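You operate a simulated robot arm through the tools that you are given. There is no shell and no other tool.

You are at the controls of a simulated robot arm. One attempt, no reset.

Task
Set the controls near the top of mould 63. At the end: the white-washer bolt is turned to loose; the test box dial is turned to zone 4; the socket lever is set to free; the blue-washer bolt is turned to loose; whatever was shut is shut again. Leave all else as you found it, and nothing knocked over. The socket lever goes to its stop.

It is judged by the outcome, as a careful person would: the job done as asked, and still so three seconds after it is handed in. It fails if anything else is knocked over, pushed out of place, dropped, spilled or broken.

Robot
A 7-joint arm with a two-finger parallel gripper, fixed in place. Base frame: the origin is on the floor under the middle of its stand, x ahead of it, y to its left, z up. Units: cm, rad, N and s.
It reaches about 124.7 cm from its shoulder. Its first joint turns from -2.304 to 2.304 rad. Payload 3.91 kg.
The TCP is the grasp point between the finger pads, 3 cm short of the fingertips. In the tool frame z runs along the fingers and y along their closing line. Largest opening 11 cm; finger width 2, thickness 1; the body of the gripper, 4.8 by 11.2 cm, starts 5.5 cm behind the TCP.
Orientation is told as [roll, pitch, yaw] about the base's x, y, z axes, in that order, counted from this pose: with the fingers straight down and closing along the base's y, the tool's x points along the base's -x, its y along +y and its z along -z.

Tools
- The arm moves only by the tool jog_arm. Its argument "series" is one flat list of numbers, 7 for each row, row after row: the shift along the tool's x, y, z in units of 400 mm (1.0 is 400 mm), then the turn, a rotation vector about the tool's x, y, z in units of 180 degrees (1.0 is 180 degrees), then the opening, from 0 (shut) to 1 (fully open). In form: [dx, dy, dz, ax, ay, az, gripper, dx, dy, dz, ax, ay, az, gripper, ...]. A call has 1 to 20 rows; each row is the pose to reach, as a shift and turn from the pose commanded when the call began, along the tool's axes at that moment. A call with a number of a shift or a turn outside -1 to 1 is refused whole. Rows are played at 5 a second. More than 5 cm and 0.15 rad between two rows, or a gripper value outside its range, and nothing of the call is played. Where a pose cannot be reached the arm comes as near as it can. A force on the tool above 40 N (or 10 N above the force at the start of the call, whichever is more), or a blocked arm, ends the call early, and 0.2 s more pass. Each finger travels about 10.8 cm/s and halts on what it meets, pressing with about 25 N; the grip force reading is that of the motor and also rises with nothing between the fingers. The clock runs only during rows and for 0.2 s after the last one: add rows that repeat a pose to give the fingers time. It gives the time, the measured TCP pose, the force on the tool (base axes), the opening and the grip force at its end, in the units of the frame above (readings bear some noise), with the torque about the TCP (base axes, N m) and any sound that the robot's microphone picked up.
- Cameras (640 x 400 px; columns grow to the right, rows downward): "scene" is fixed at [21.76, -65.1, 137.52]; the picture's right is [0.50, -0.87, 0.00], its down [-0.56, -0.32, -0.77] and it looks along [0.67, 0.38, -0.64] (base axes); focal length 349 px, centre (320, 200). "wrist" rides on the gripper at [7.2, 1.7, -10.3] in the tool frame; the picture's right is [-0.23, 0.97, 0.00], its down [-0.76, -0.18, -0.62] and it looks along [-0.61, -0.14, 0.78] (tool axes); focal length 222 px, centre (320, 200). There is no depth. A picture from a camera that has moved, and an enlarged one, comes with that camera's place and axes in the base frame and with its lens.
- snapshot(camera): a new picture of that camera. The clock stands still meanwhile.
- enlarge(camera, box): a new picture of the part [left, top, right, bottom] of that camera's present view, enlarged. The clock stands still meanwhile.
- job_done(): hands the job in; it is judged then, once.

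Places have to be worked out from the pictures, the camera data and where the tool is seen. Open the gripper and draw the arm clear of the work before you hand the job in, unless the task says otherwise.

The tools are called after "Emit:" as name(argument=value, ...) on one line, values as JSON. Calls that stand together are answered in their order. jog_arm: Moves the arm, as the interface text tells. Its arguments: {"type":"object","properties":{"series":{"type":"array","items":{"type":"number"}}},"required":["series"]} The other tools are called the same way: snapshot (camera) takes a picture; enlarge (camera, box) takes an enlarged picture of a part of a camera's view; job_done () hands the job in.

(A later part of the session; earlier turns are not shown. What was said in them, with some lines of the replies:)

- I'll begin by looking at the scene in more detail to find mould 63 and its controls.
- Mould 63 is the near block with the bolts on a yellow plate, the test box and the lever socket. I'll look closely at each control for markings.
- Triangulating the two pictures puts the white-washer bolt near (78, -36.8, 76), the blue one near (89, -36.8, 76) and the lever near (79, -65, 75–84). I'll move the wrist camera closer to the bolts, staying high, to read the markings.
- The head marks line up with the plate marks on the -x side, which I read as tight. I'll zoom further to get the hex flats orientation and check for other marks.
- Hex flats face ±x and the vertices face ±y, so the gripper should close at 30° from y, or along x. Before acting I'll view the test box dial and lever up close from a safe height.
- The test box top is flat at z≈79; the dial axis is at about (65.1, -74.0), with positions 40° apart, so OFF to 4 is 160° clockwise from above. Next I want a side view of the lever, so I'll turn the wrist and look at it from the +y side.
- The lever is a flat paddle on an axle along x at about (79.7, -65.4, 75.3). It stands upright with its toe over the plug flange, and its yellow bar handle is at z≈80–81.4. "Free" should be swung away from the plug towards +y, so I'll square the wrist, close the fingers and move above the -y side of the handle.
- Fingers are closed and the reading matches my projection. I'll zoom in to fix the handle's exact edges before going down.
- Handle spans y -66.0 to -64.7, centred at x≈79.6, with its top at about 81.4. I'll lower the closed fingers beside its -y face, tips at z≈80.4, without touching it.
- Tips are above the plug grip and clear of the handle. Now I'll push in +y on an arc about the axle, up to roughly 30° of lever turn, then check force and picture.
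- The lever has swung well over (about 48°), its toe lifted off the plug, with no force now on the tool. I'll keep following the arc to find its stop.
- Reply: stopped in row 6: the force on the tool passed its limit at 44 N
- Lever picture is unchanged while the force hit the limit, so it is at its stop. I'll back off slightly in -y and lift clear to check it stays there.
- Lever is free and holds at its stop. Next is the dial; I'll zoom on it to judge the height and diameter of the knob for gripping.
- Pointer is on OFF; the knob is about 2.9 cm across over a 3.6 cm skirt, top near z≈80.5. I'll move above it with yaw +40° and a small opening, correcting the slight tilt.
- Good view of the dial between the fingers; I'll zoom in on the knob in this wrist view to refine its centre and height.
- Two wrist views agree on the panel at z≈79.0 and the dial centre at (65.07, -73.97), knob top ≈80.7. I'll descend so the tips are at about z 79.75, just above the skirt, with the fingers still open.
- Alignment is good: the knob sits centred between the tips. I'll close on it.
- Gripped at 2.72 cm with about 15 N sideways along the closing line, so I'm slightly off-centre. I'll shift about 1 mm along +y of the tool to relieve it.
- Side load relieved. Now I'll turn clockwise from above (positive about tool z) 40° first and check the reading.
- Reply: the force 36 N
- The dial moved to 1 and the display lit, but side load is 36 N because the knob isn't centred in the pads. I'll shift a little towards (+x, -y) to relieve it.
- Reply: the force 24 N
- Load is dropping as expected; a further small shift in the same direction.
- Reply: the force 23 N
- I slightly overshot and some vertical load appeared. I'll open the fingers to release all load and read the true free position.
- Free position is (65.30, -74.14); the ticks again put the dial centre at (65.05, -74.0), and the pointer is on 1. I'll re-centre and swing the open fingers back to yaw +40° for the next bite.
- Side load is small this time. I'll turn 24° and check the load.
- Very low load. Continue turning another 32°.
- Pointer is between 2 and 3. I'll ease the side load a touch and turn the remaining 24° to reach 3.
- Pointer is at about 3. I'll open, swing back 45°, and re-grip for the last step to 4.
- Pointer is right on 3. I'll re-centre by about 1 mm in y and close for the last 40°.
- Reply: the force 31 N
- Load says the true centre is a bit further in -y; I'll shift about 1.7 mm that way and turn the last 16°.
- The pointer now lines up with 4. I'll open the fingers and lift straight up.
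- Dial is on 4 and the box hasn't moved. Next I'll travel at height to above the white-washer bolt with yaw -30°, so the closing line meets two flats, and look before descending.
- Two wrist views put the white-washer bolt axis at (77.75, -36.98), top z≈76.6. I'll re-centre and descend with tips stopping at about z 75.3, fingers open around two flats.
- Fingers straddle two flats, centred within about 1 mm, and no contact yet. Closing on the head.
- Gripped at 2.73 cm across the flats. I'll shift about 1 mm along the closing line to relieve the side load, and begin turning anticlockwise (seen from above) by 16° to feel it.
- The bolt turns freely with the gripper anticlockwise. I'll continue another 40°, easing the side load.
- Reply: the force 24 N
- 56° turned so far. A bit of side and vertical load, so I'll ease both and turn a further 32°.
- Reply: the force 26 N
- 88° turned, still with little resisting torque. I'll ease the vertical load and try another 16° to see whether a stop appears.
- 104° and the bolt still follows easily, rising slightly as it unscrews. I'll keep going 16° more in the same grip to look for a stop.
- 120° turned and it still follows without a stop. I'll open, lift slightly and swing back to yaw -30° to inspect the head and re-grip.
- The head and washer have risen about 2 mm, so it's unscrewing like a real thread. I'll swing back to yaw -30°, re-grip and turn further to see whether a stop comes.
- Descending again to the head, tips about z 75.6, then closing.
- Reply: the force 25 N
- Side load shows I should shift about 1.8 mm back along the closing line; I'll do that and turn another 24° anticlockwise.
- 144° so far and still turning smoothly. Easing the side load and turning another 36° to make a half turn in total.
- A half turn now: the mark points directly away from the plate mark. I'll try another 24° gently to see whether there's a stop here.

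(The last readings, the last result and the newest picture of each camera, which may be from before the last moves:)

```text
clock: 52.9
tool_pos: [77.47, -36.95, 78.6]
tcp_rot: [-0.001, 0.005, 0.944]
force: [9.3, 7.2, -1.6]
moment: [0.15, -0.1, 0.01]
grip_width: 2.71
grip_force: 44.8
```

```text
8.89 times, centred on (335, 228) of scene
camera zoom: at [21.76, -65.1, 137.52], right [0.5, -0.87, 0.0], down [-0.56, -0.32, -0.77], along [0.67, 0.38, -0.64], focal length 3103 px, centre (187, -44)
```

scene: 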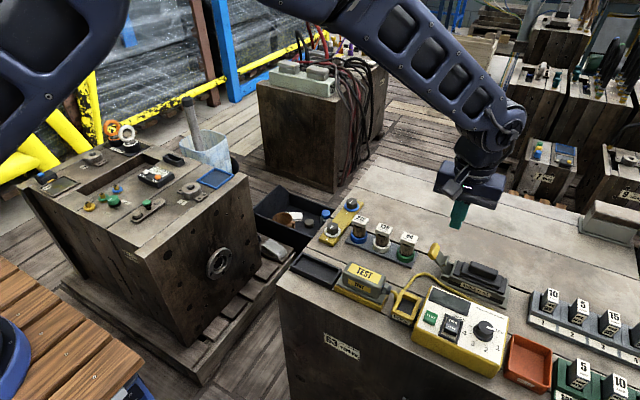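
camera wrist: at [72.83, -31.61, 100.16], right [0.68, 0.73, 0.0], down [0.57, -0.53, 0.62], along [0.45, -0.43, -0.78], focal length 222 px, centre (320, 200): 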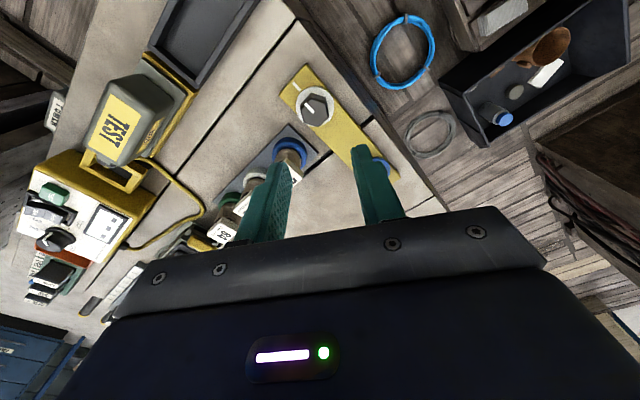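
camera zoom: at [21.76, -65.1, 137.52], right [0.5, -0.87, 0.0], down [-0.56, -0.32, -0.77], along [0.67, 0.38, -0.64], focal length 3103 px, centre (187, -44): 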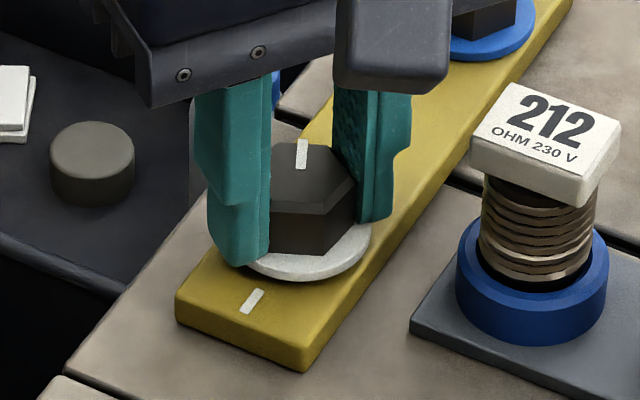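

204° and it still follows; since there's no stop yet, and more turn only makes it looser, I'll go on another 36° while watching for one.

Emit:
jog_arm(series=[-0.0015, -0.0005, -0.0003, 0, 0, -0.0444, 0, -0.0015, -0.0005, -0.0006, 0, 0, -0.0889, 0, -0.0015, -0.0005, -0.001, 0, 0, -0.1333, 0, -0.0015, -0.0005, -0.0014, 0, 0, -0.1778, 0, -0.0015, -0.0005, -0.0015, 0, 0, -0.2, 0])

Emit:
enlarge(camera="wrist", box=[240, 100, 400, 220])

Emit:
enlarge(camera="scene", box=[310, 205, 360, 250])

```text
clock: 54.1
tool_pos: [77.49, -37.05, 78.75]
tcp_rot: [0.0, 0.002, 1.57]
force: [14.6, 2.5, 1.4]
moment: [0.14, -0.37, 0.0]
grip_width: 2.7
grip_force: 45.0
```

```text
3.33 times, centred on (320, 160) of wrist
camera zoom: at [75.91, -44.18, 89.07], right [-0.97, 0.23, 0.0], down [0.18, 0.76, 0.62], along [0.14, 0.6, -0.78], focal length 740 px, centre (320, 333)
```

zoom: 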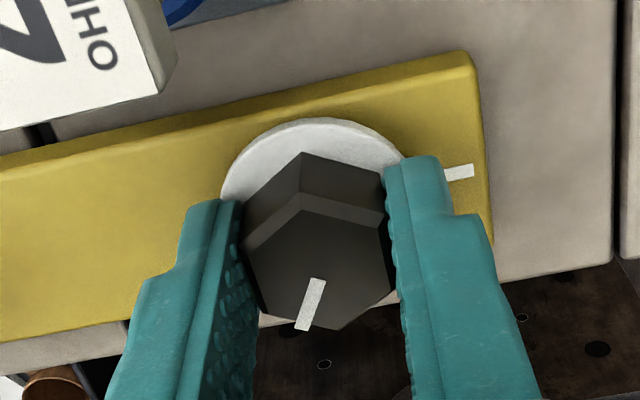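

```text
8.89 times, centred on (335, 228) of scene
camera zoom: at [21.76, -65.1, 137.52], right [0.5, -0.87, 0.0], down [-0.56, -0.32, -0.77], along [0.67, 0.38, -0.64], focal length 3103 px, centre (187, -44)
```

zoom: 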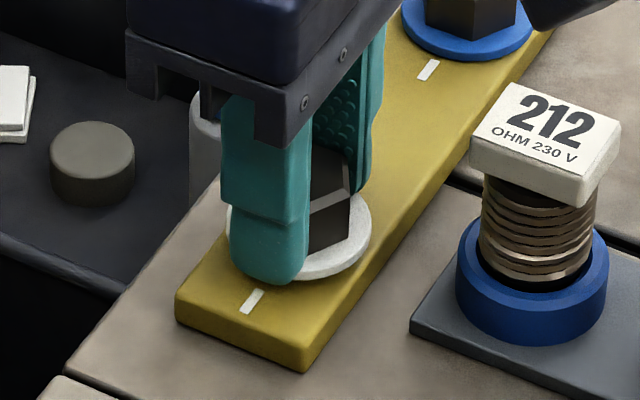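

240° turned now. I'll open and lift to inspect how far the bolt has risen.

Emit:
jog_arm(series=[0, 0, 0, 0, 0, 0, 0.3, 0, 0, 0, 0, 0, 0, 0.38, 0, 0, 0, 0, 0, 0, 0.38, 0, 0, -0.05, 0, 0, 0, 0.38, 0, 0, -0.1, 0, 0, 0, 0.38, 0, 0, -0.15, 0, 0, 0, 0.38])

Emit:
enlarge(camera="scene", box=[318, 215, 348, 245])

Emit:
enlarge(camera="wrist", box=[260, 80, 380, 180])

```text
clock: 55.5
tool_pos: [77.53, -36.96, 84.66]
tcp_rot: [0.002, 0.002, 1.569]
force: [0.1, -0.7, -0.1]
moment: [-0.03, -0.02, -0.01]
grip_width: 4.18
grip_force: 0.0
```

```text
13.33 times, centred on (333, 230) of scene
camera zoom: at [21.76, -65.1, 137.52], right [0.5, -0.87, 0.0], down [-0.56, -0.32, -0.77], along [0.67, 0.38, -0.64], focal length 4655 px, centre (147, -200)
```

zoom: 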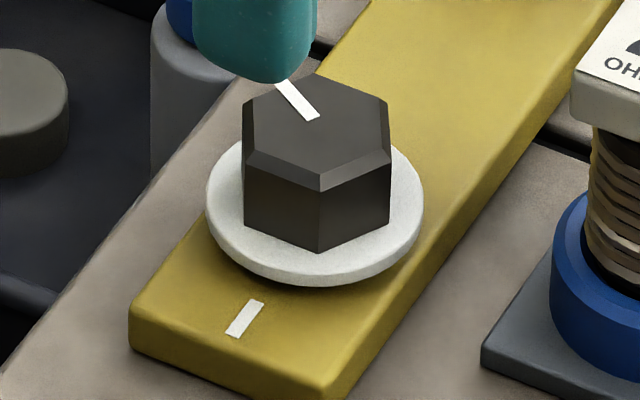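

```text
4.00 times, centred on (320, 130) of wrist
camera zoom: at [75.89, -44.18, 94.96], right [-0.97, 0.23, 0.0], down [0.18, 0.76, 0.62], along [0.14, 0.6, -0.78], focal length 888 px, centre (320, 480)
```

zoom: 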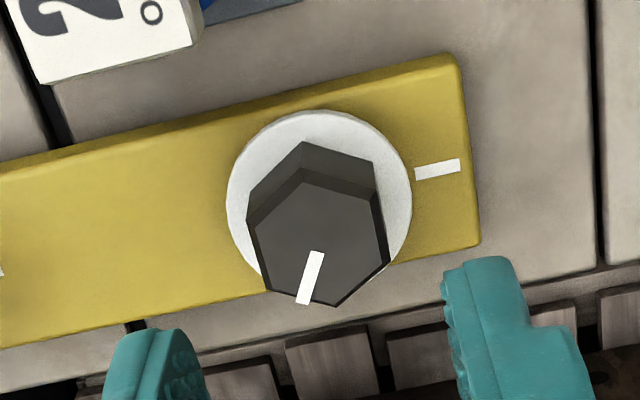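

The washer now stands clearly proud of the plate (about 4 mm) and there's still no stop. I'll take one more bite to see whether a stop lies within the next part turn; swinging back to yaw -30° and down.

Emit:
jog_arm(series=[-0.0008, -0.0025, 0, 0, 0, 0.0444, 0.38, -0.0008, -0.0025, 0, 0, 0, 0.0889, 0.38, -0.0008, -0.0025, 0, 0, 0, 0.1333, 0.38, -0.0008, -0.0025, 0, 0, 0, 0.1778, 0.38, -0.0008, -0.0025, 0, 0, 0, 0.2222, 0.38, -0.0008, -0.0025, 0, 0, 0, 0.2667, 0.38, -0.0008, -0.0025, 0, 0, 0, 0.3111, 0.38, -0.0008, -0.0025, 0, 0, 0, 0.3556, 0.38, -0.0008, -0.0025, 0, 0, 0, 0.4, 0.38, -0.0008, -0.0025, 0, 0, 0, 0.4444, 0.38, -0.0008, -0.0025, 0, 0, 0, 0.4889, 0.38, -0.0008, -0.0025, 0, 0, 0, 0.5333, 0.38, -0.0008, -0.0025, 0, 0, 0, 0.5778, 0.38, -0.0008, -0.0025, 0, 0, 0, 0.6222, 0.38, -0.0008, -0.0025, 0, 0, 0, 0.6667, 0.38, -0.0008, -0.0025, 0.06, 0, 0, 0.6667, 0.38, -0.0008, -0.0025, 0.11, 0, 0, 0.6667, 0.38, -0.0008, -0.0025, 0.1465, 0, 0, 0.6667, 0.38])

Emit:
jog_arm(series=[0, 0, 0, 0, 0, 0, 0.3, 0, 0, 0, 0, 0, 0, 0.2, 0, 0, 0, 0, 0, 0, 0.1, 0, 0, 0, 0, 0, 0, 0, 0, 0, 0, 0, 0, 0, 0])

```text
clock: 59.3
tool_pos: [77.55, -37.0, 79.04]
tcp_rot: [-0.003, 0.0, -0.525]
force: [0.8, -0.7, -0.6]
moment: [-0.01, 0.01, 0.03]
grip_width: 4.18
grip_force: 0.0
```

```text
clock: 60.5
tool_pos: [77.49, -36.99, 78.91]
tcp_rot: [-0.003, 0.001, -0.526]
force: [-3.2, -6.4, -1.6]
moment: [0.28, -0.19, 0.03]
grip_width: 2.73
grip_force: 45.2
```

Gripped with little side load. Turning 40° more (to 280°).

Emit:
jog_arm(series=[0, -0.001, -0.0003, 0, 0, -0.0444, 0, 0, -0.001, -0.0006, 0, 0, -0.0889, 0, 0, -0.001, -0.001, 0, 0, -0.1333, 0, 0, -0.001, -0.0013, 0, 0, -0.1778, 0, 0, -0.001, -0.0017, 0, 0, -0.2222, 0])

Emit:
enlarge(camera="wrist", box=[240, 100, 400, 220])

Emit:
enlarge(camera="scene", box=[310, 205, 360, 250])

```text
clock: 61.7
tool_pos: [77.72, -37.07, 79.0]
tcp_rot: [-0.002, 0.003, 0.177]
force: [-0.4, 1.8, 1.5]
moment: [0.13, -0.13, -0.58]
grip_width: 2.74
grip_force: 44.9
```

```text
3.33 times, centred on (320, 160) of wrist
camera zoom: at [70.23, -36.47, 89.26], right [0.05, 1.0, 0.0], down [0.78, -0.04, 0.62], along [0.62, -0.04, -0.78], focal length 740 px, centre (320, 333)
```

zoom: 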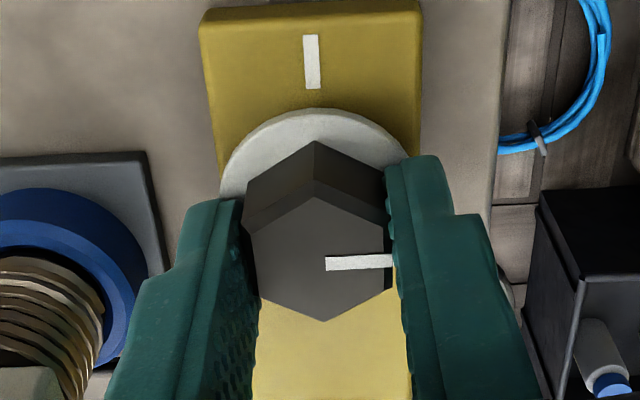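

```text
8.89 times, centred on (335, 228) of scene
camera zoom: at [21.76, -65.1, 137.52], right [0.5, -0.87, 0.0], down [-0.56, -0.32, -0.77], along [0.67, 0.38, -0.64], focal length 3103 px, centre (187, -44)
```

zoom: 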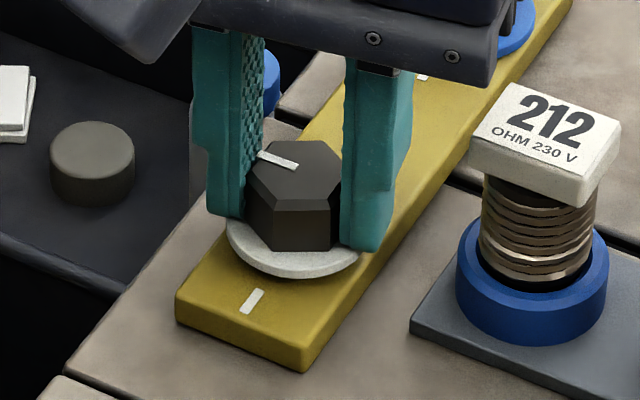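

Torque about z jumped to -0.58 N·m and the head has stayed behind the fingers: the bolt has met its stop at 270° (mark now towards +y). That's fully loose; I'll open and lift clear.

Emit:
jog_arm(series=[0, 0, 0, 0, 0, 0, 0.3, 0, 0, 0, 0, 0, 0, 0.38, 0, 0, 0, 0, 0, 0, 0.38, 0, 0, -0.05, 0, 0, 0, 0.38, 0, 0, -0.13, 0, 0, 0, 0.38, 0, 0, -0.23, 0, 0, 0, 0.38])

Emit:
enlarge(camera="scene", box=[310, 190, 370, 250])

Emit:
snapshot(camera="wrist")

```text
clock: 63.1
tool_pos: [77.55, -37.14, 88.08]
tcp_rot: [-0.003, 0.0, 0.174]
force: [0.0, -0.1, 0.1]
moment: [0.0, -0.01, -0.05]
grip_width: 4.17
grip_force: 0.0
```

```text
6.67 times, centred on (340, 220) of scene
camera zoom: at [21.76, -65.1, 137.52], right [0.5, -0.87, 0.0], down [-0.56, -0.32, -0.77], along [0.67, 0.38, -0.64], focal length 2328 px, centre (187, 67)
```

zoom: 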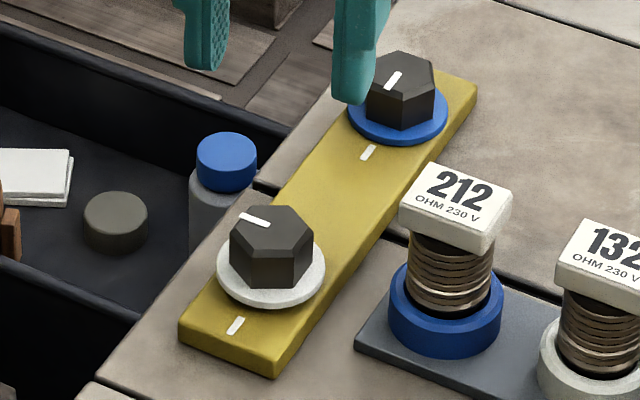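

```text
taken
camera wrist: at [70.21, -36.53, 98.47], right [0.06, 1.0, 0.0], down [0.78, -0.04, 0.62], along [0.62, -0.04, -0.78], focal length 222 px, centre (320, 200)
```

wrist: 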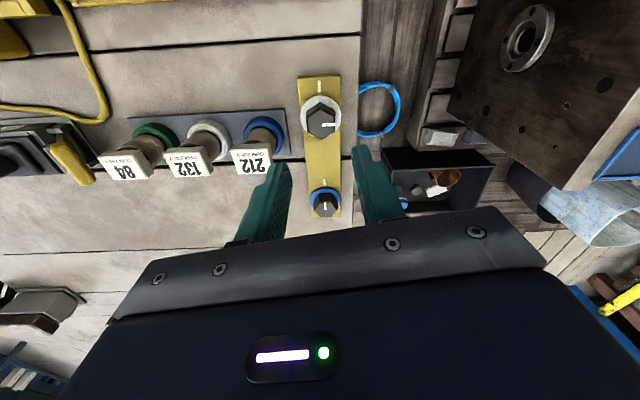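

White-washer bolt stays at its loose stop, mark towards +y. Next I'll move above the blue-washer bolt at about (89.3, -37.0) and swing to yaw -90° so I can take larger bites.

Emit:
jog_arm(series=[-0.0223, -0.0037, 0, 0, 0, 0.0427, 0.38, -0.0446, -0.0073, 0, 0, 0, 0.0855, 0.38, -0.0669, -0.011, 0, 0, 0, 0.1282, 0.38, -0.0892, -0.0146, 0, 0, 0, 0.1709, 0.38, -0.1115, -0.0183, 0, 0, 0, 0.2137, 0.38, -0.1338, -0.0219, 0, 0, 0, 0.2564, 0.38, -0.1562, -0.0256, 0, 0, 0, 0.2991, 0.38, -0.1785, -0.0292, 0, 0, 0, 0.3419, 0.38, -0.2008, -0.0329, 0, 0, 0, 0.3846, 0.38, -0.2231, -0.0365, 0, 0, 0, 0.4274, 0.38, -0.2454, -0.0402, 0, 0, 0, 0.4701, 0.38, -0.2677, -0.0438, 0, 0, 0, 0.5128, 0.38, -0.29, -0.0475, 0, 0, 0, 0.5556, 0.38, -0.29, -0.0475, 0, 0, 0, 0.5556, 0.38])

Emit:
enlarge(camera="wrist", box=[240, 70, 400, 190])

Emit:
snapshot(camera="scene")

```text
clock: 66.1
tool_pos: [89.25, -36.72, 88.1]
tcp_rot: [-0.003, -0.004, -1.575]
force: [0.2, 0.4, 0.1]
moment: [0.0, -0.01, 0.01]
grip_width: 4.18
grip_force: 0.0
```

```text
3.33 times, centred on (320, 130) of wrist
camera zoom: at [91.13, -29.49, 98.39], right [0.97, -0.23, 0.0], down [-0.18, -0.76, 0.63], along [-0.14, -0.61, -0.78], focal length 740 px, centre (320, 433)
```

zoom: 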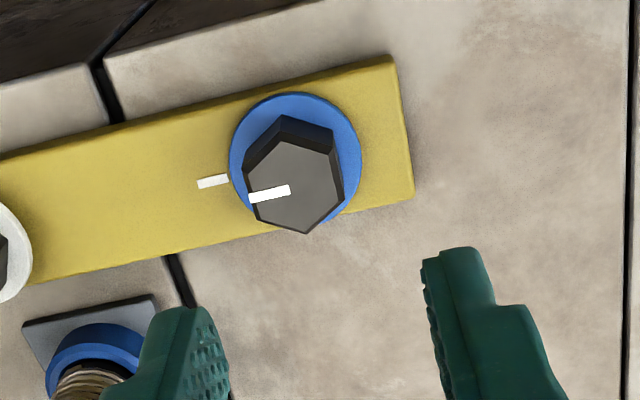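

```text
taken
```

scene: 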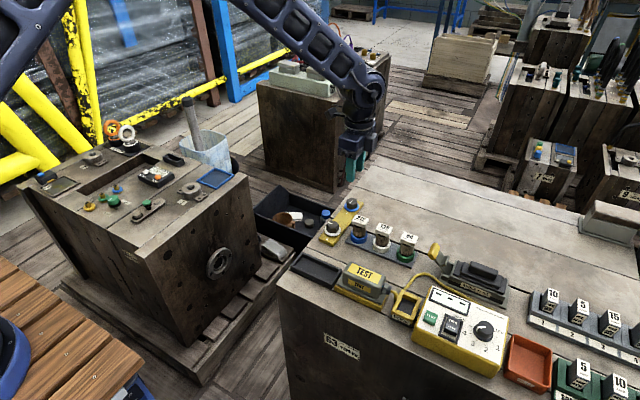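

Yaw -90° is reachable. Relative to the tool, the blue bolt is offset by about (-0.85, -0.3) cm; I'll correct, drop to a hover just above the head and re-check.

Emit:
jog_arm(series=[-0.008, -0.0213, 0.08, 0, 0, 0, 0.38, -0.008, -0.0213, 0.1525, 0, 0, 0, 0.38, -0.008, -0.0213, 0.1525, 0, 0, 0, 0.38])

Emit:
enlarge(camera="wrist", box=[240, 100, 400, 220])

```text
clock: 66.9
tool_pos: [88.41, -37.23, 82.11]
tcp_rot: [-0.002, -0.003, -1.573]
force: [-0.4, 0.6, 0.5]
moment: [0.01, -0.01, 0.04]
grip_width: 4.19
grip_force: 0.0
```

```text
3.33 times, centred on (320, 160) of wrist
camera zoom: at [90.24, -29.9, 92.34], right [0.97, -0.23, 0.0], down [-0.18, -0.76, 0.63], along [-0.14, -0.61, -0.78], focal length 740 px, centre (320, 333)
```

zoom: 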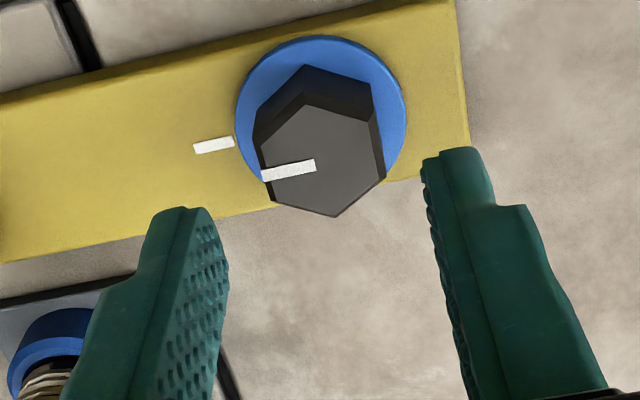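

Centring is spot on (bolt head at (321,163) vs expected (320,162)). Descending around the head and closing.

Emit:
jog_arm(series=[0, 0, 0.05, 0, 0, 0, 0.38, 0, 0, 0.08, 0, 0, 0, 0.38, 0, 0, 0.0953, 0, 0, 0, 0.38, 0, 0, 0.0953, 0, 0, 0, 0.3, 0, 0, 0.0953, 0, 0, 0, 0.2, 0, 0, 0.0953, 0, 0, 0, 0.1, 0, 0, 0.0953, 0, 0, 0, 0, 0, 0, 0.0953, 0, 0, 0, 0])

Emit:
enlarge(camera="wrist", box=[240, 100, 400, 220])

```text
clock: 68.7
tool_pos: [88.56, -37.11, 78.22]
tcp_rot: [0.001, -0.004, -1.573]
force: [15.2, -3.0, -3.2]
moment: [-0.14, -0.34, -0.06]
grip_width: 2.73
grip_force: 45.6
```

```text
3.33 times, centred on (320, 160) of wrist
camera zoom: at [90.3, -29.88, 88.51], right [0.97, -0.23, 0.0], down [-0.18, -0.76, 0.63], along [-0.14, -0.61, -0.78], focal length 740 px, centre (320, 333)
```

zoom: 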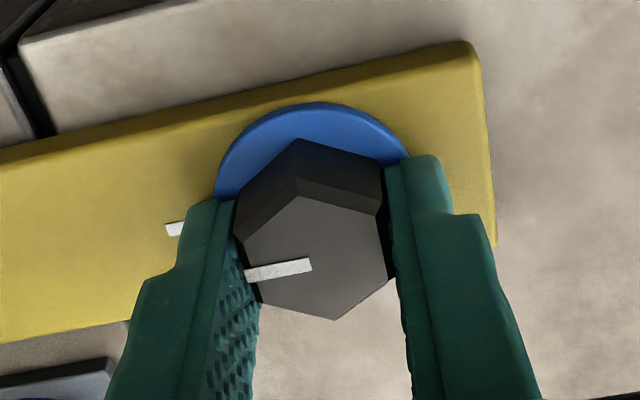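

Gripped at 2.73 cm; shifting about 1 mm in +x to relieve the side load, then turning anticlockwise 40° with a slight rise to follow the thread.

Emit:
jog_arm(series=[0, 0.0015, 0, 0, 0, 0, 0, 0, 0.003, 0, 0, 0, 0, 0, 0, 0.003, -0.0003, 0, 0, -0.0444, 0, 0, 0.003, -0.0007, 0, 0, -0.0889, 0, 0, 0.003, -0.001, 0, 0, -0.1333, 0, 0, 0.003, -0.0013, 0, 0, -0.1778, 0, 0, 0.003, -0.0017, 0, 0, -0.2222, 0])

Emit:
enlarge(camera="wrist", box=[240, 100, 400, 220])

```text
clock: 70.3
tool_pos: [88.68, -37.05, 78.31]
tcp_rot: [-0.003, -0.002, -0.871]
force: [22.3, 1.0, -0.6]
moment: [0.05, -0.59, -0.07]
grip_width: 2.71
grip_force: 44.8
```

```text
3.33 times, centred on (320, 160) of wrist
camera zoom: at [85.38, -30.43, 88.58], right [0.89, 0.45, 0.0], down [0.35, -0.7, 0.63], along [0.28, -0.56, -0.78], focal length 740 px, centre (320, 333)
```

zoom: 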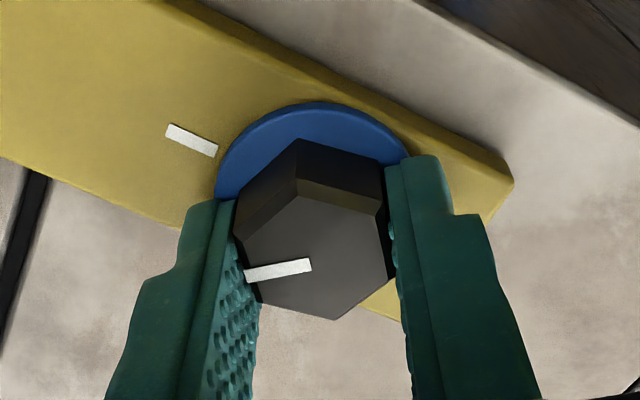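

Turning fine (40°). Easing +x side load by about 1.7 mm and turning a further 48°.

Emit:
jog_arm(series=[-0.0014, 0.0016, 0, 0, 0, 0, 0, -0.0027, 0.0033, 0, 0, 0, 0, 0, -0.0027, 0.0033, -0.0003, 0, 0, -0.0444, 0, -0.0027, 0.0033, -0.0007, 0, 0, -0.0889, 0, -0.0027, 0.0033, -0.001, 0, 0, -0.1333, 0, -0.0027, 0.0033, -0.0013, 0, 0, -0.1778, 0, -0.0027, 0.0033, -0.0017, 0, 0, -0.2222, 0, -0.0027, 0.0033, -0.002, 0, 0, -0.2667, 0])

Emit:
enlarge(camera="wrist", box=[240, 100, 400, 220])

```text
clock: 72.1
tool_pos: [88.75, -37.03, 78.35]
tcp_rot: [-0.002, 0.002, -0.033]
force: [10.0, 26.1, 0.9]
moment: [0.59, -0.57, -0.07]
grip_width: 2.73
grip_force: 44.7
```

```text
3.33 times, centred on (320, 160) of wrist
camera zoom: at [81.68, -34.97, 88.69], right [0.26, 0.97, 0.0], down [0.76, -0.2, 0.62], along [0.6, -0.16, -0.78], focal length 740 px, centre (320, 333)
```

zoom: 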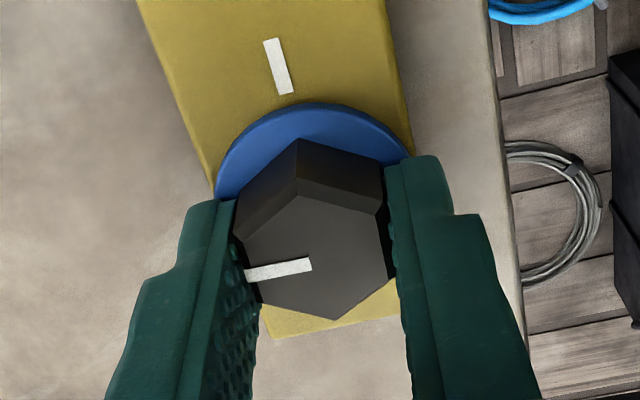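

88° done. Easing the +y load (about 2 mm) and turning another 48°.

Emit:
jog_arm(series=[-0.0008, 0.0025, 0, 0, 0, 0, 0, -0.0016, 0.005, 0, 0, 0, 0, 0, -0.0016, 0.005, -0.0003, 0, 0, -0.0444, 0, -0.0016, 0.005, -0.0007, 0, 0, -0.0889, 0, -0.0016, 0.005, -0.001, 0, 0, -0.1333, 0, -0.0016, 0.005, -0.0013, 0, 0, -0.1778, 0, -0.0016, 0.005, -0.0017, 0, 0, -0.2222, 0, -0.0016, 0.005, -0.002, 0, 0, -0.2667, 0])

Emit:
enlarge(camera="wrist", box=[240, 100, 400, 220])

```text
clock: 73.8
tool_pos: [88.69, -36.83, 78.37]
tcp_rot: [0.003, 0.004, 0.705]
force: [-4.5, 4.1, 7.9]
moment: [0.08, 0.05, -0.03]
grip_width: 2.72
grip_force: 44.8
stopped in row 8: the force on the tool passed its limit at 42 N (the readings are from after the stop); the commanded pose is now the measured one
```

```text
3.33 times, centred on (320, 160) of wrist
camera zoom: at [82.24, -40.16, 88.75], right [-0.46, 0.89, 0.0], down [0.7, 0.36, 0.62], along [0.55, 0.29, -0.78], focal length 740 px, centre (320, 333)
```

zoom: 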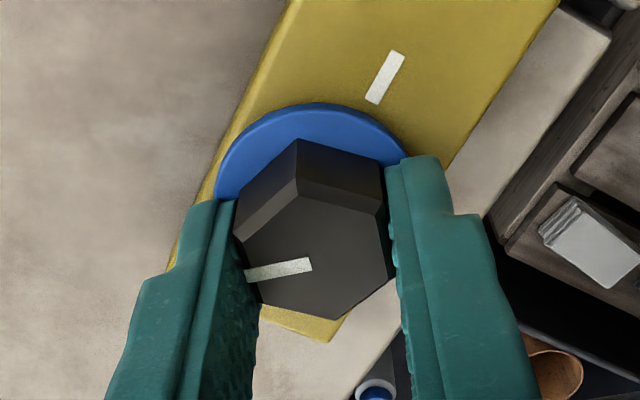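

Side load briefly passed the limit at about 130°; it has relaxed now. I'll continue in a shorter bite of 32°, with a small drift to follow the bolt axis.

Emit:
jog_arm(series=[0.0002, 0.0005, -0.0003, 0, 0, -0.0444, 0, 0.0004, 0.001, -0.0006, 0, 0, -0.0889, 0, 0.0006, 0.0015, -0.001, 0, 0, -0.1333, 0, 0.0008, 0.002, -0.0013, 0, 0, -0.1778, 0])

Emit:
enlarge(camera="wrist", box=[240, 100, 400, 220])

```text
clock: 74.8
tool_pos: [88.6, -36.66, 78.49]
tcp_rot: [0.003, 0.002, 1.268]
force: [-22.9, 14.4, 15.0]
moment: [0.44, 0.15, -0.1]
grip_width: 2.7
grip_force: 45.1
```

```text
3.33 times, centred on (320, 160) of wrist
camera zoom: at [84.96, -43.08, 88.78], right [-0.86, 0.51, 0.0], down [0.4, 0.67, 0.62], along [0.31, 0.54, -0.78], focal length 740 px, centre (320, 333)
```

zoom: 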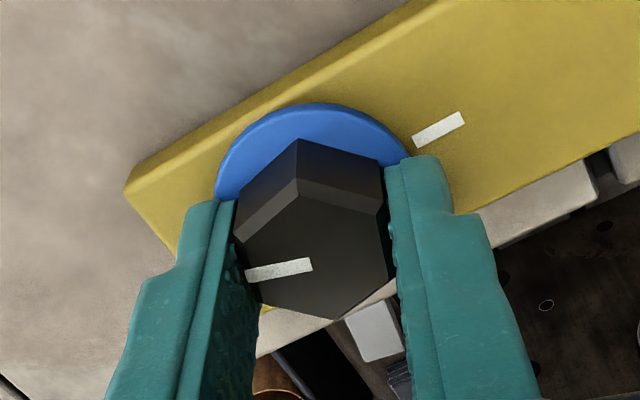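

162° turned. I'll open, lift off, swing back 120° to the equivalent flats and re-centre by vision for the last bite.

Emit:
jog_arm(series=[0, 0, 0, 0, 0, 0, 0.3, 0, 0, 0, 0, 0, 0, 0.38, 0, 0, 0, 0, 0, 0, 0.38, 0, 0, -0.05, 0, 0, 0, 0.38, 0, 0, -0.1, 0, 0, 0, 0.38, 0, 0, -0.1, 0, 0, 0.0444, 0.38, 0, 0, -0.1, 0, 0, 0.0889, 0.38, 0, 0, -0.1, 0, 0, 0.1333, 0.38, 0, 0, -0.1, 0, 0, 0.1778, 0.38, 0, 0, -0.1, 0, 0, 0.2222, 0.38, 0, 0, -0.1, 0, 0, 0.2667, 0.38, 0, 0, -0.1, 0, 0, 0.3111, 0.38, 0, 0, -0.1, 0, 0, 0.3556, 0.38, 0, 0, -0.1, 0, 0, 0.4, 0.38, 0, 0, -0.1, 0, 0, 0.4444, 0.38, 0, 0, -0.1, 0, 0, 0.4889, 0.38, 0, 0, -0.1, 0, 0, 0.5333, 0.38, 0, 0, -0.1, 0, 0, 0.5778, 0.38, 0, 0, -0.1, 0, 0, 0.6222, 0.38, 0, 0, -0.1, 0, 0, 0.6667, 0.38])

Emit:
enlarge(camera="wrist", box=[240, 100, 400, 220])

Emit:
enlarge(camera="scene", box=[310, 180, 370, 240])

```text
clock: 79.0
tool_pos: [88.72, -36.73, 82.43]
tcp_rot: [-0.005, 0.002, -0.831]
force: [-0.7, -0.6, 0.0]
moment: [0.04, 0.0, -0.01]
grip_width: 4.19
grip_force: 0.1
```

```text
3.33 times, centred on (320, 160) of wrist
camera zoom: at [85.19, -30.2, 92.74], right [0.87, 0.49, 0.0], down [0.38, -0.68, 0.62], along [0.3, -0.54, -0.78], focal length 740 px, centre (320, 333)
```

zoom: 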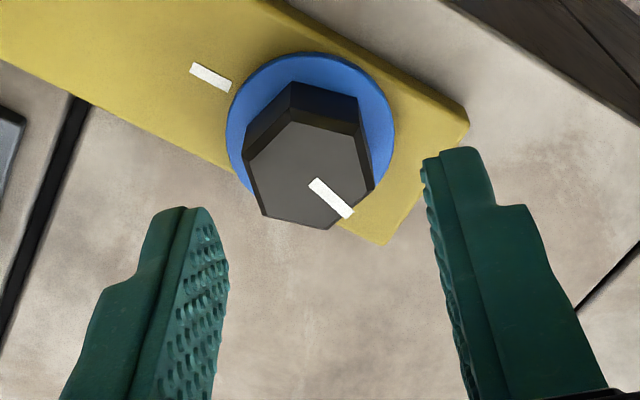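

```text
6.67 times, centred on (340, 210) of scene
camera zoom: at [21.76, -65.1, 137.52], right [0.5, -0.87, 0.0], down [-0.56, -0.32, -0.77], along [0.67, 0.38, -0.64], focal length 2328 px, centre (187, 133)
```

zoom: 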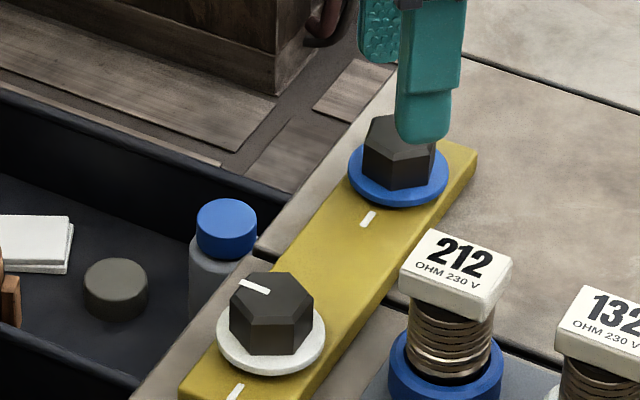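

Bolt head appears offset by about (-0.23, -0.29) cm in the tool frame; I'll correct that, descend and close.

Emit:
jog_arm(series=[-0.0058, -0.0072, 0.04, 0, 0, 0, 0.38, -0.0058, -0.0072, 0.08, 0, 0, 0, 0.38, -0.0058, -0.0072, 0.0957, 0, 0, 0, 0.38, -0.0058, -0.0072, 0.0957, 0, 0, 0, 0.3, -0.0058, -0.0072, 0.0957, 0, 0, 0, 0.2, -0.0058, -0.0072, 0.0957, 0, 0, 0, 0.1, -0.0058, -0.0072, 0.0957, 0, 0, 0, 0, -0.0058, -0.0072, 0.0957, 0, 0, 0, 0])

Emit:
enlarge(camera="wrist", box=[240, 100, 400, 220])

```text
clock: 80.8
tool_pos: [88.71, -37.13, 78.47]
tcp_rot: [-0.004, 0.002, -0.829]
force: [10.2, 4.0, -0.9]
moment: [0.13, -0.43, -0.02]
grip_width: 2.71
grip_force: 45.0
```

```text
3.33 times, centred on (320, 160) of wrist
camera zoom: at [85.15, -30.59, 88.89], right [0.87, 0.49, 0.0], down [0.39, -0.68, 0.62], along [0.3, -0.54, -0.78], focal length 740 px, centre (320, 333)
```

zoom: 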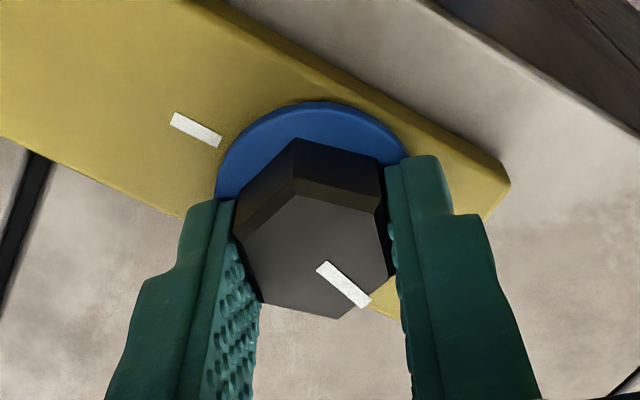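

Good grip with small load. Turning another 40° anticlockwise (to about 203°), with the small drift that kept the load low before.

Emit:
jog_arm(series=[0, 0.002, 0, 0, 0, 0, 0, 0.0002, 0.0025, -0.0003, 0, 0, -0.0444, 0, 0.0004, 0.003, -0.0007, 0, 0, -0.0889, 0, 0.0006, 0.0035, -0.001, 0, 0, -0.1333, 0, 0.0008, 0.004, -0.0013, 0, 0, -0.1778, 0, 0.0009, 0.0044, -0.0017, 0, 0, -0.2222, 0])

```text
clock: 82.2
tool_pos: [88.69, -36.96, 78.61]
tcp_rot: [-0.004, 0.003, -0.127]
force: [16.4, 3.5, -1.5]
moment: [0.18, -0.74, 0.01]
grip_width: 2.74
grip_force: 45.2
```

Low-moderate load; easing +x and turning 40° more (to about 243°).

Emit:
jog_arm(series=[-0.0025, 0.001, 0, 0, 0, 0, 0, -0.0024, 0.0015, -0.0003, 0, 0, -0.0444, 0, -0.0023, 0.002, -0.0007, 0, 0, -0.0889, 0, -0.0022, 0.0025, -0.001, 0, 0, -0.1333, 0, -0.0021, 0.003, -0.0013, 0, 0, -0.1778, 0, -0.0021, 0.0035, -0.0017, 0, 0, -0.2222, 0])

Emit:
enlarge(camera="wrist", box=[240, 100, 400, 220])

```text
clock: 83.6
tool_pos: [88.67, -36.83, 78.64]
tcp_rot: [0.003, 0.003, 0.572]
force: [-7.2, 10.4, 3.4]
moment: [0.05, 0.19, -0.03]
grip_width: 2.74
grip_force: 45.0
```

```text
3.33 times, centred on (320, 160) of wrist
camera zoom: at [81.86, -39.26, 89.04], right [-0.33, 0.94, 0.0], down [0.74, 0.26, 0.62], along [0.58, 0.21, -0.79], focal length 740 px, centre (320, 333)
```

zoom: 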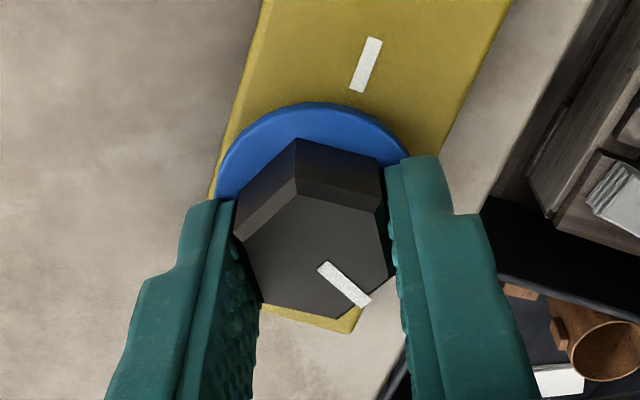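

243° so far; about 27° should remain to the stop. I'll turn 32° more and watch for the torque rise.

Emit:
jog_arm(series=[0, 0.0015, -0.0003, 0, 0, -0.0389, 0, 0.0001, 0.002, -0.0006, 0, 0, -0.0778, 0, 0.0002, 0.0025, -0.0009, 0, 0, -0.1167, 0, 0.0003, 0.003, -0.0012, 0, 0, -0.15, 0, 0.0004, 0.0035, -0.0012, 0, 0, -0.1778, 0])

Emit:
enlarge(camera="wrist", box=[240, 100, 400, 220])

Emit:
enlarge(camera="scene", box=[310, 180, 370, 240])

```text
clock: 84.8
tool_pos: [88.77, -36.6, 78.78]
tcp_rot: [0.002, 0.002, 1.127]
force: [-14.6, 17.1, -1.9]
moment: [0.35, 0.0, -0.7]
grip_width: 2.72
grip_force: 45.0
```

```text
3.33 times, centred on (320, 160) of wrist
camera zoom: at [84.18, -42.41, 89.1], right [-0.78, 0.62, 0.0], down [0.49, 0.61, 0.62], along [0.38, 0.49, -0.78], focal length 740 px, centre (320, 333)
```

zoom: 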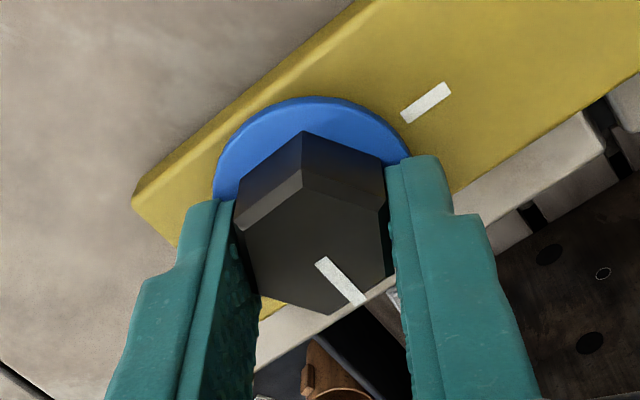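

```text
6.67 times, centred on (340, 210) of scene
camera zoom: at [21.76, -65.1, 137.52], right [0.5, -0.87, 0.0], down [-0.56, -0.32, -0.77], along [0.67, 0.38, -0.64], focal length 2328 px, centre (187, 133)
```

zoom: 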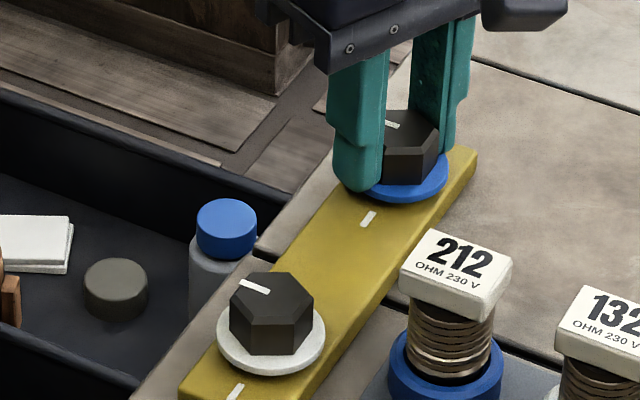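

Torque is -0.7 N·m: the blue-washer bolt has also reached its loose stop. I'll open and lift clear.

Emit:
jog_arm(series=[0, 0, 0, 0, 0, 0, 0.3, 0, 0, 0, 0, 0, 0, 0.38, 0, 0, 0, 0, 0, 0, 0.38, 0, 0, -0.05, 0, 0, 0, 0.38, 0, 0, -0.15, 0, 0, 0, 0.38, 0, 0, -0.25, 0, 0, 0, 0.38, 0, 0, -0.35, 0, 0, 0, 0.38])

Emit:
snapshot(camera="wrist")

Emit:
enlarge(camera="scene", box=[310, 185, 370, 245])

```text
clock: 86.4
tool_pos: [88.7, -36.85, 92.74]
tcp_rot: [0.005, 0.002, 1.125]
force: [0.4, 0.1, -1.0]
moment: [0.01, 0.02, 0.0]
grip_width: 4.17
grip_force: 0.0
```

```text
taken
camera wrist: at [84.27, -42.58, 103.1], right [-0.78, 0.62, 0.0], down [0.49, 0.61, 0.62], along [0.38, 0.49, -0.78], focal length 222 px, centre (320, 200)
```

wrist: 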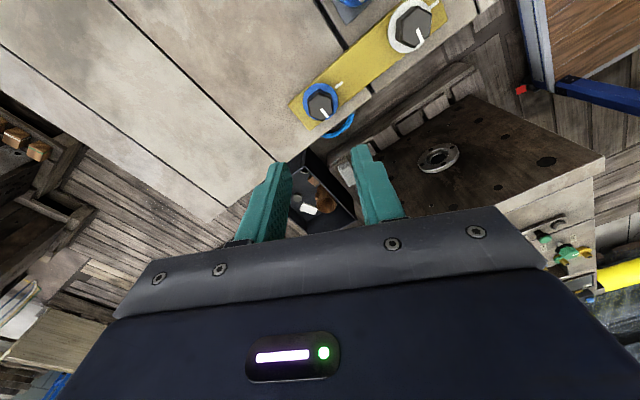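

```text
6.67 times, centred on (340, 215) of scene
camera zoom: at [21.76, -65.1, 137.52], right [0.5, -0.87, 0.0], down [-0.56, -0.32, -0.77], along [0.67, 0.38, -0.64], focal length 2328 px, centre (187, 100)
```

zoom: 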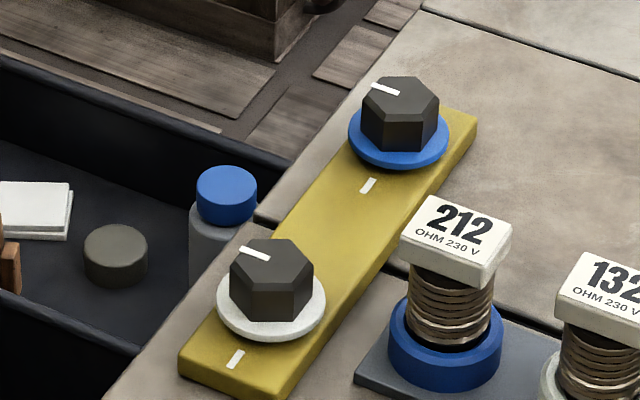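

Both bolts now show the same fully loosened position with raised washers. I'll retract the arm up and back to about its starting pose, gripper open.

Emit:
jog_arm(series=[0.041, 0.0905, -0.0507, 0, 0, 0.0326, 0.45, 0.082, 0.1809, -0.1014, 0, 0, 0.0651, 0.55, 0.123, 0.2714, -0.152, 0, 0, 0.0977, 0.65, 0.164, 0.3618, -0.2027, 0, 0, 0.1303, 0.75, 0.205, 0.4523, -0.2534, 0, 0, 0.1629, 0.85, 0.246, 0.5427, -0.3041, 0, 0, 0.1954, 0.95, 0.287, 0.6332, -0.3548, 0, 0, 0.228, 1, 0.328, 0.7236, -0.4055, 0, 0, 0.2606, 1, 0.369, 0.8141, -0.4561, 0, 0, 0.2931, 1, 0.41, 0.9045, -0.5068, 0, 0, 0.3257, 1, 0.451, 0.995, -0.5575, 0, 0, 0.3583, 1, 0.451, 0.995, -0.5575, 0, 0, 0.3583, 1])

Emit:
snapshot(camera="scene")

Emit:
enlarge(camera="scene", box=[270, 190, 430, 290])

Emit:
enlarge(camera="scene", box=[380, 240, 540, 370])

```text
clock: 89.0
tool_pos: [45.15, -35.98, 115.18]
tcp_rot: [-0.001, 0.007, 0.001]
force: [-0.4, -0.3, 0.5]
moment: [0.03, -0.01, -0.04]
grip_width: 11.01
grip_force: 0.1
```

```text
taken
```

scene: 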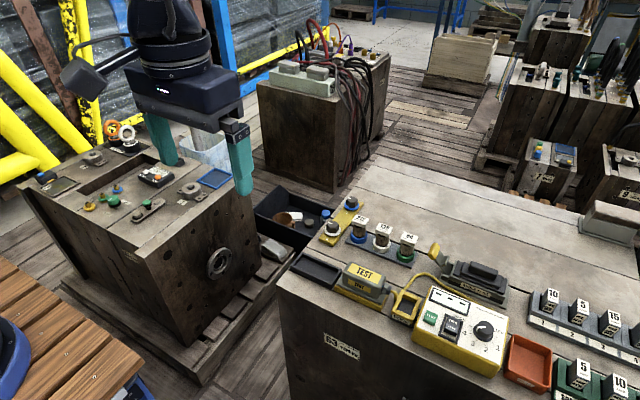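

```text
4.00 times, centred on (350, 240) of scene
camera zoom: at [21.76, -65.1, 137.52], right [0.5, -0.87, 0.0], down [-0.56, -0.32, -0.77], along [0.67, 0.38, -0.64], focal length 1396 px, centre (200, 40)
```

zoom: 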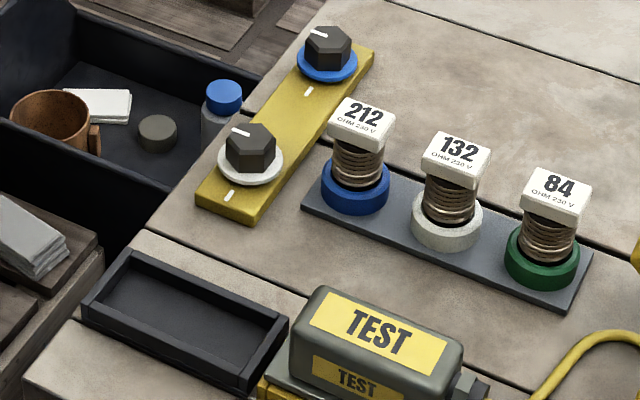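

```text
3.08 times, centred on (460, 305) of scene
camera zoom: at [21.76, -65.1, 137.52], right [0.5, -0.87, 0.0], down [-0.56, -0.32, -0.77], along [0.67, 0.38, -0.64], focal length 1074 px, centre (-111, -123)
```

zoom: 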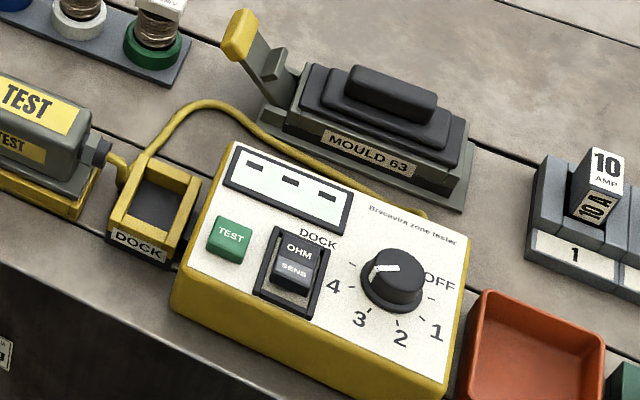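

All four controls are set: lever over at its free stop, dial on 4, and both bolts turned to their loose stops. The resistors, test box, plug, tray and other items are where they were, nothing was opened, and the arm is clear with the gripper open, so I'm handing in the job.

Emit:
job_done()

```text
The job is handed in.
```

The job is handed in, and all four controls on mould 63 are set as asked:

- **White-washer bolt:** turned anticlockwise about 270° to its stop. I took that stop as loose, because the plate has only one mark (lined up at the start) and no marked loose position. The washer now stands a few millimetres proud of the plate.
- **Blue-washer bolt:** turned the same way to its stop, and it ends in the same position as the white one.
- **Test box dial:** moved from OFF to zone 4. The pointer lines up with the 4 mark, and the display lit as the dial left OFF.
- **Socket lever:** swung away from the plug to its stop. It stayed put when pushed further and held after release.

I opened nothing, so there was nothing to shut again. In the last pictures nothing else on the mould had moved or been knocked over. The arm was drawn clear with the gripper open before handing in.
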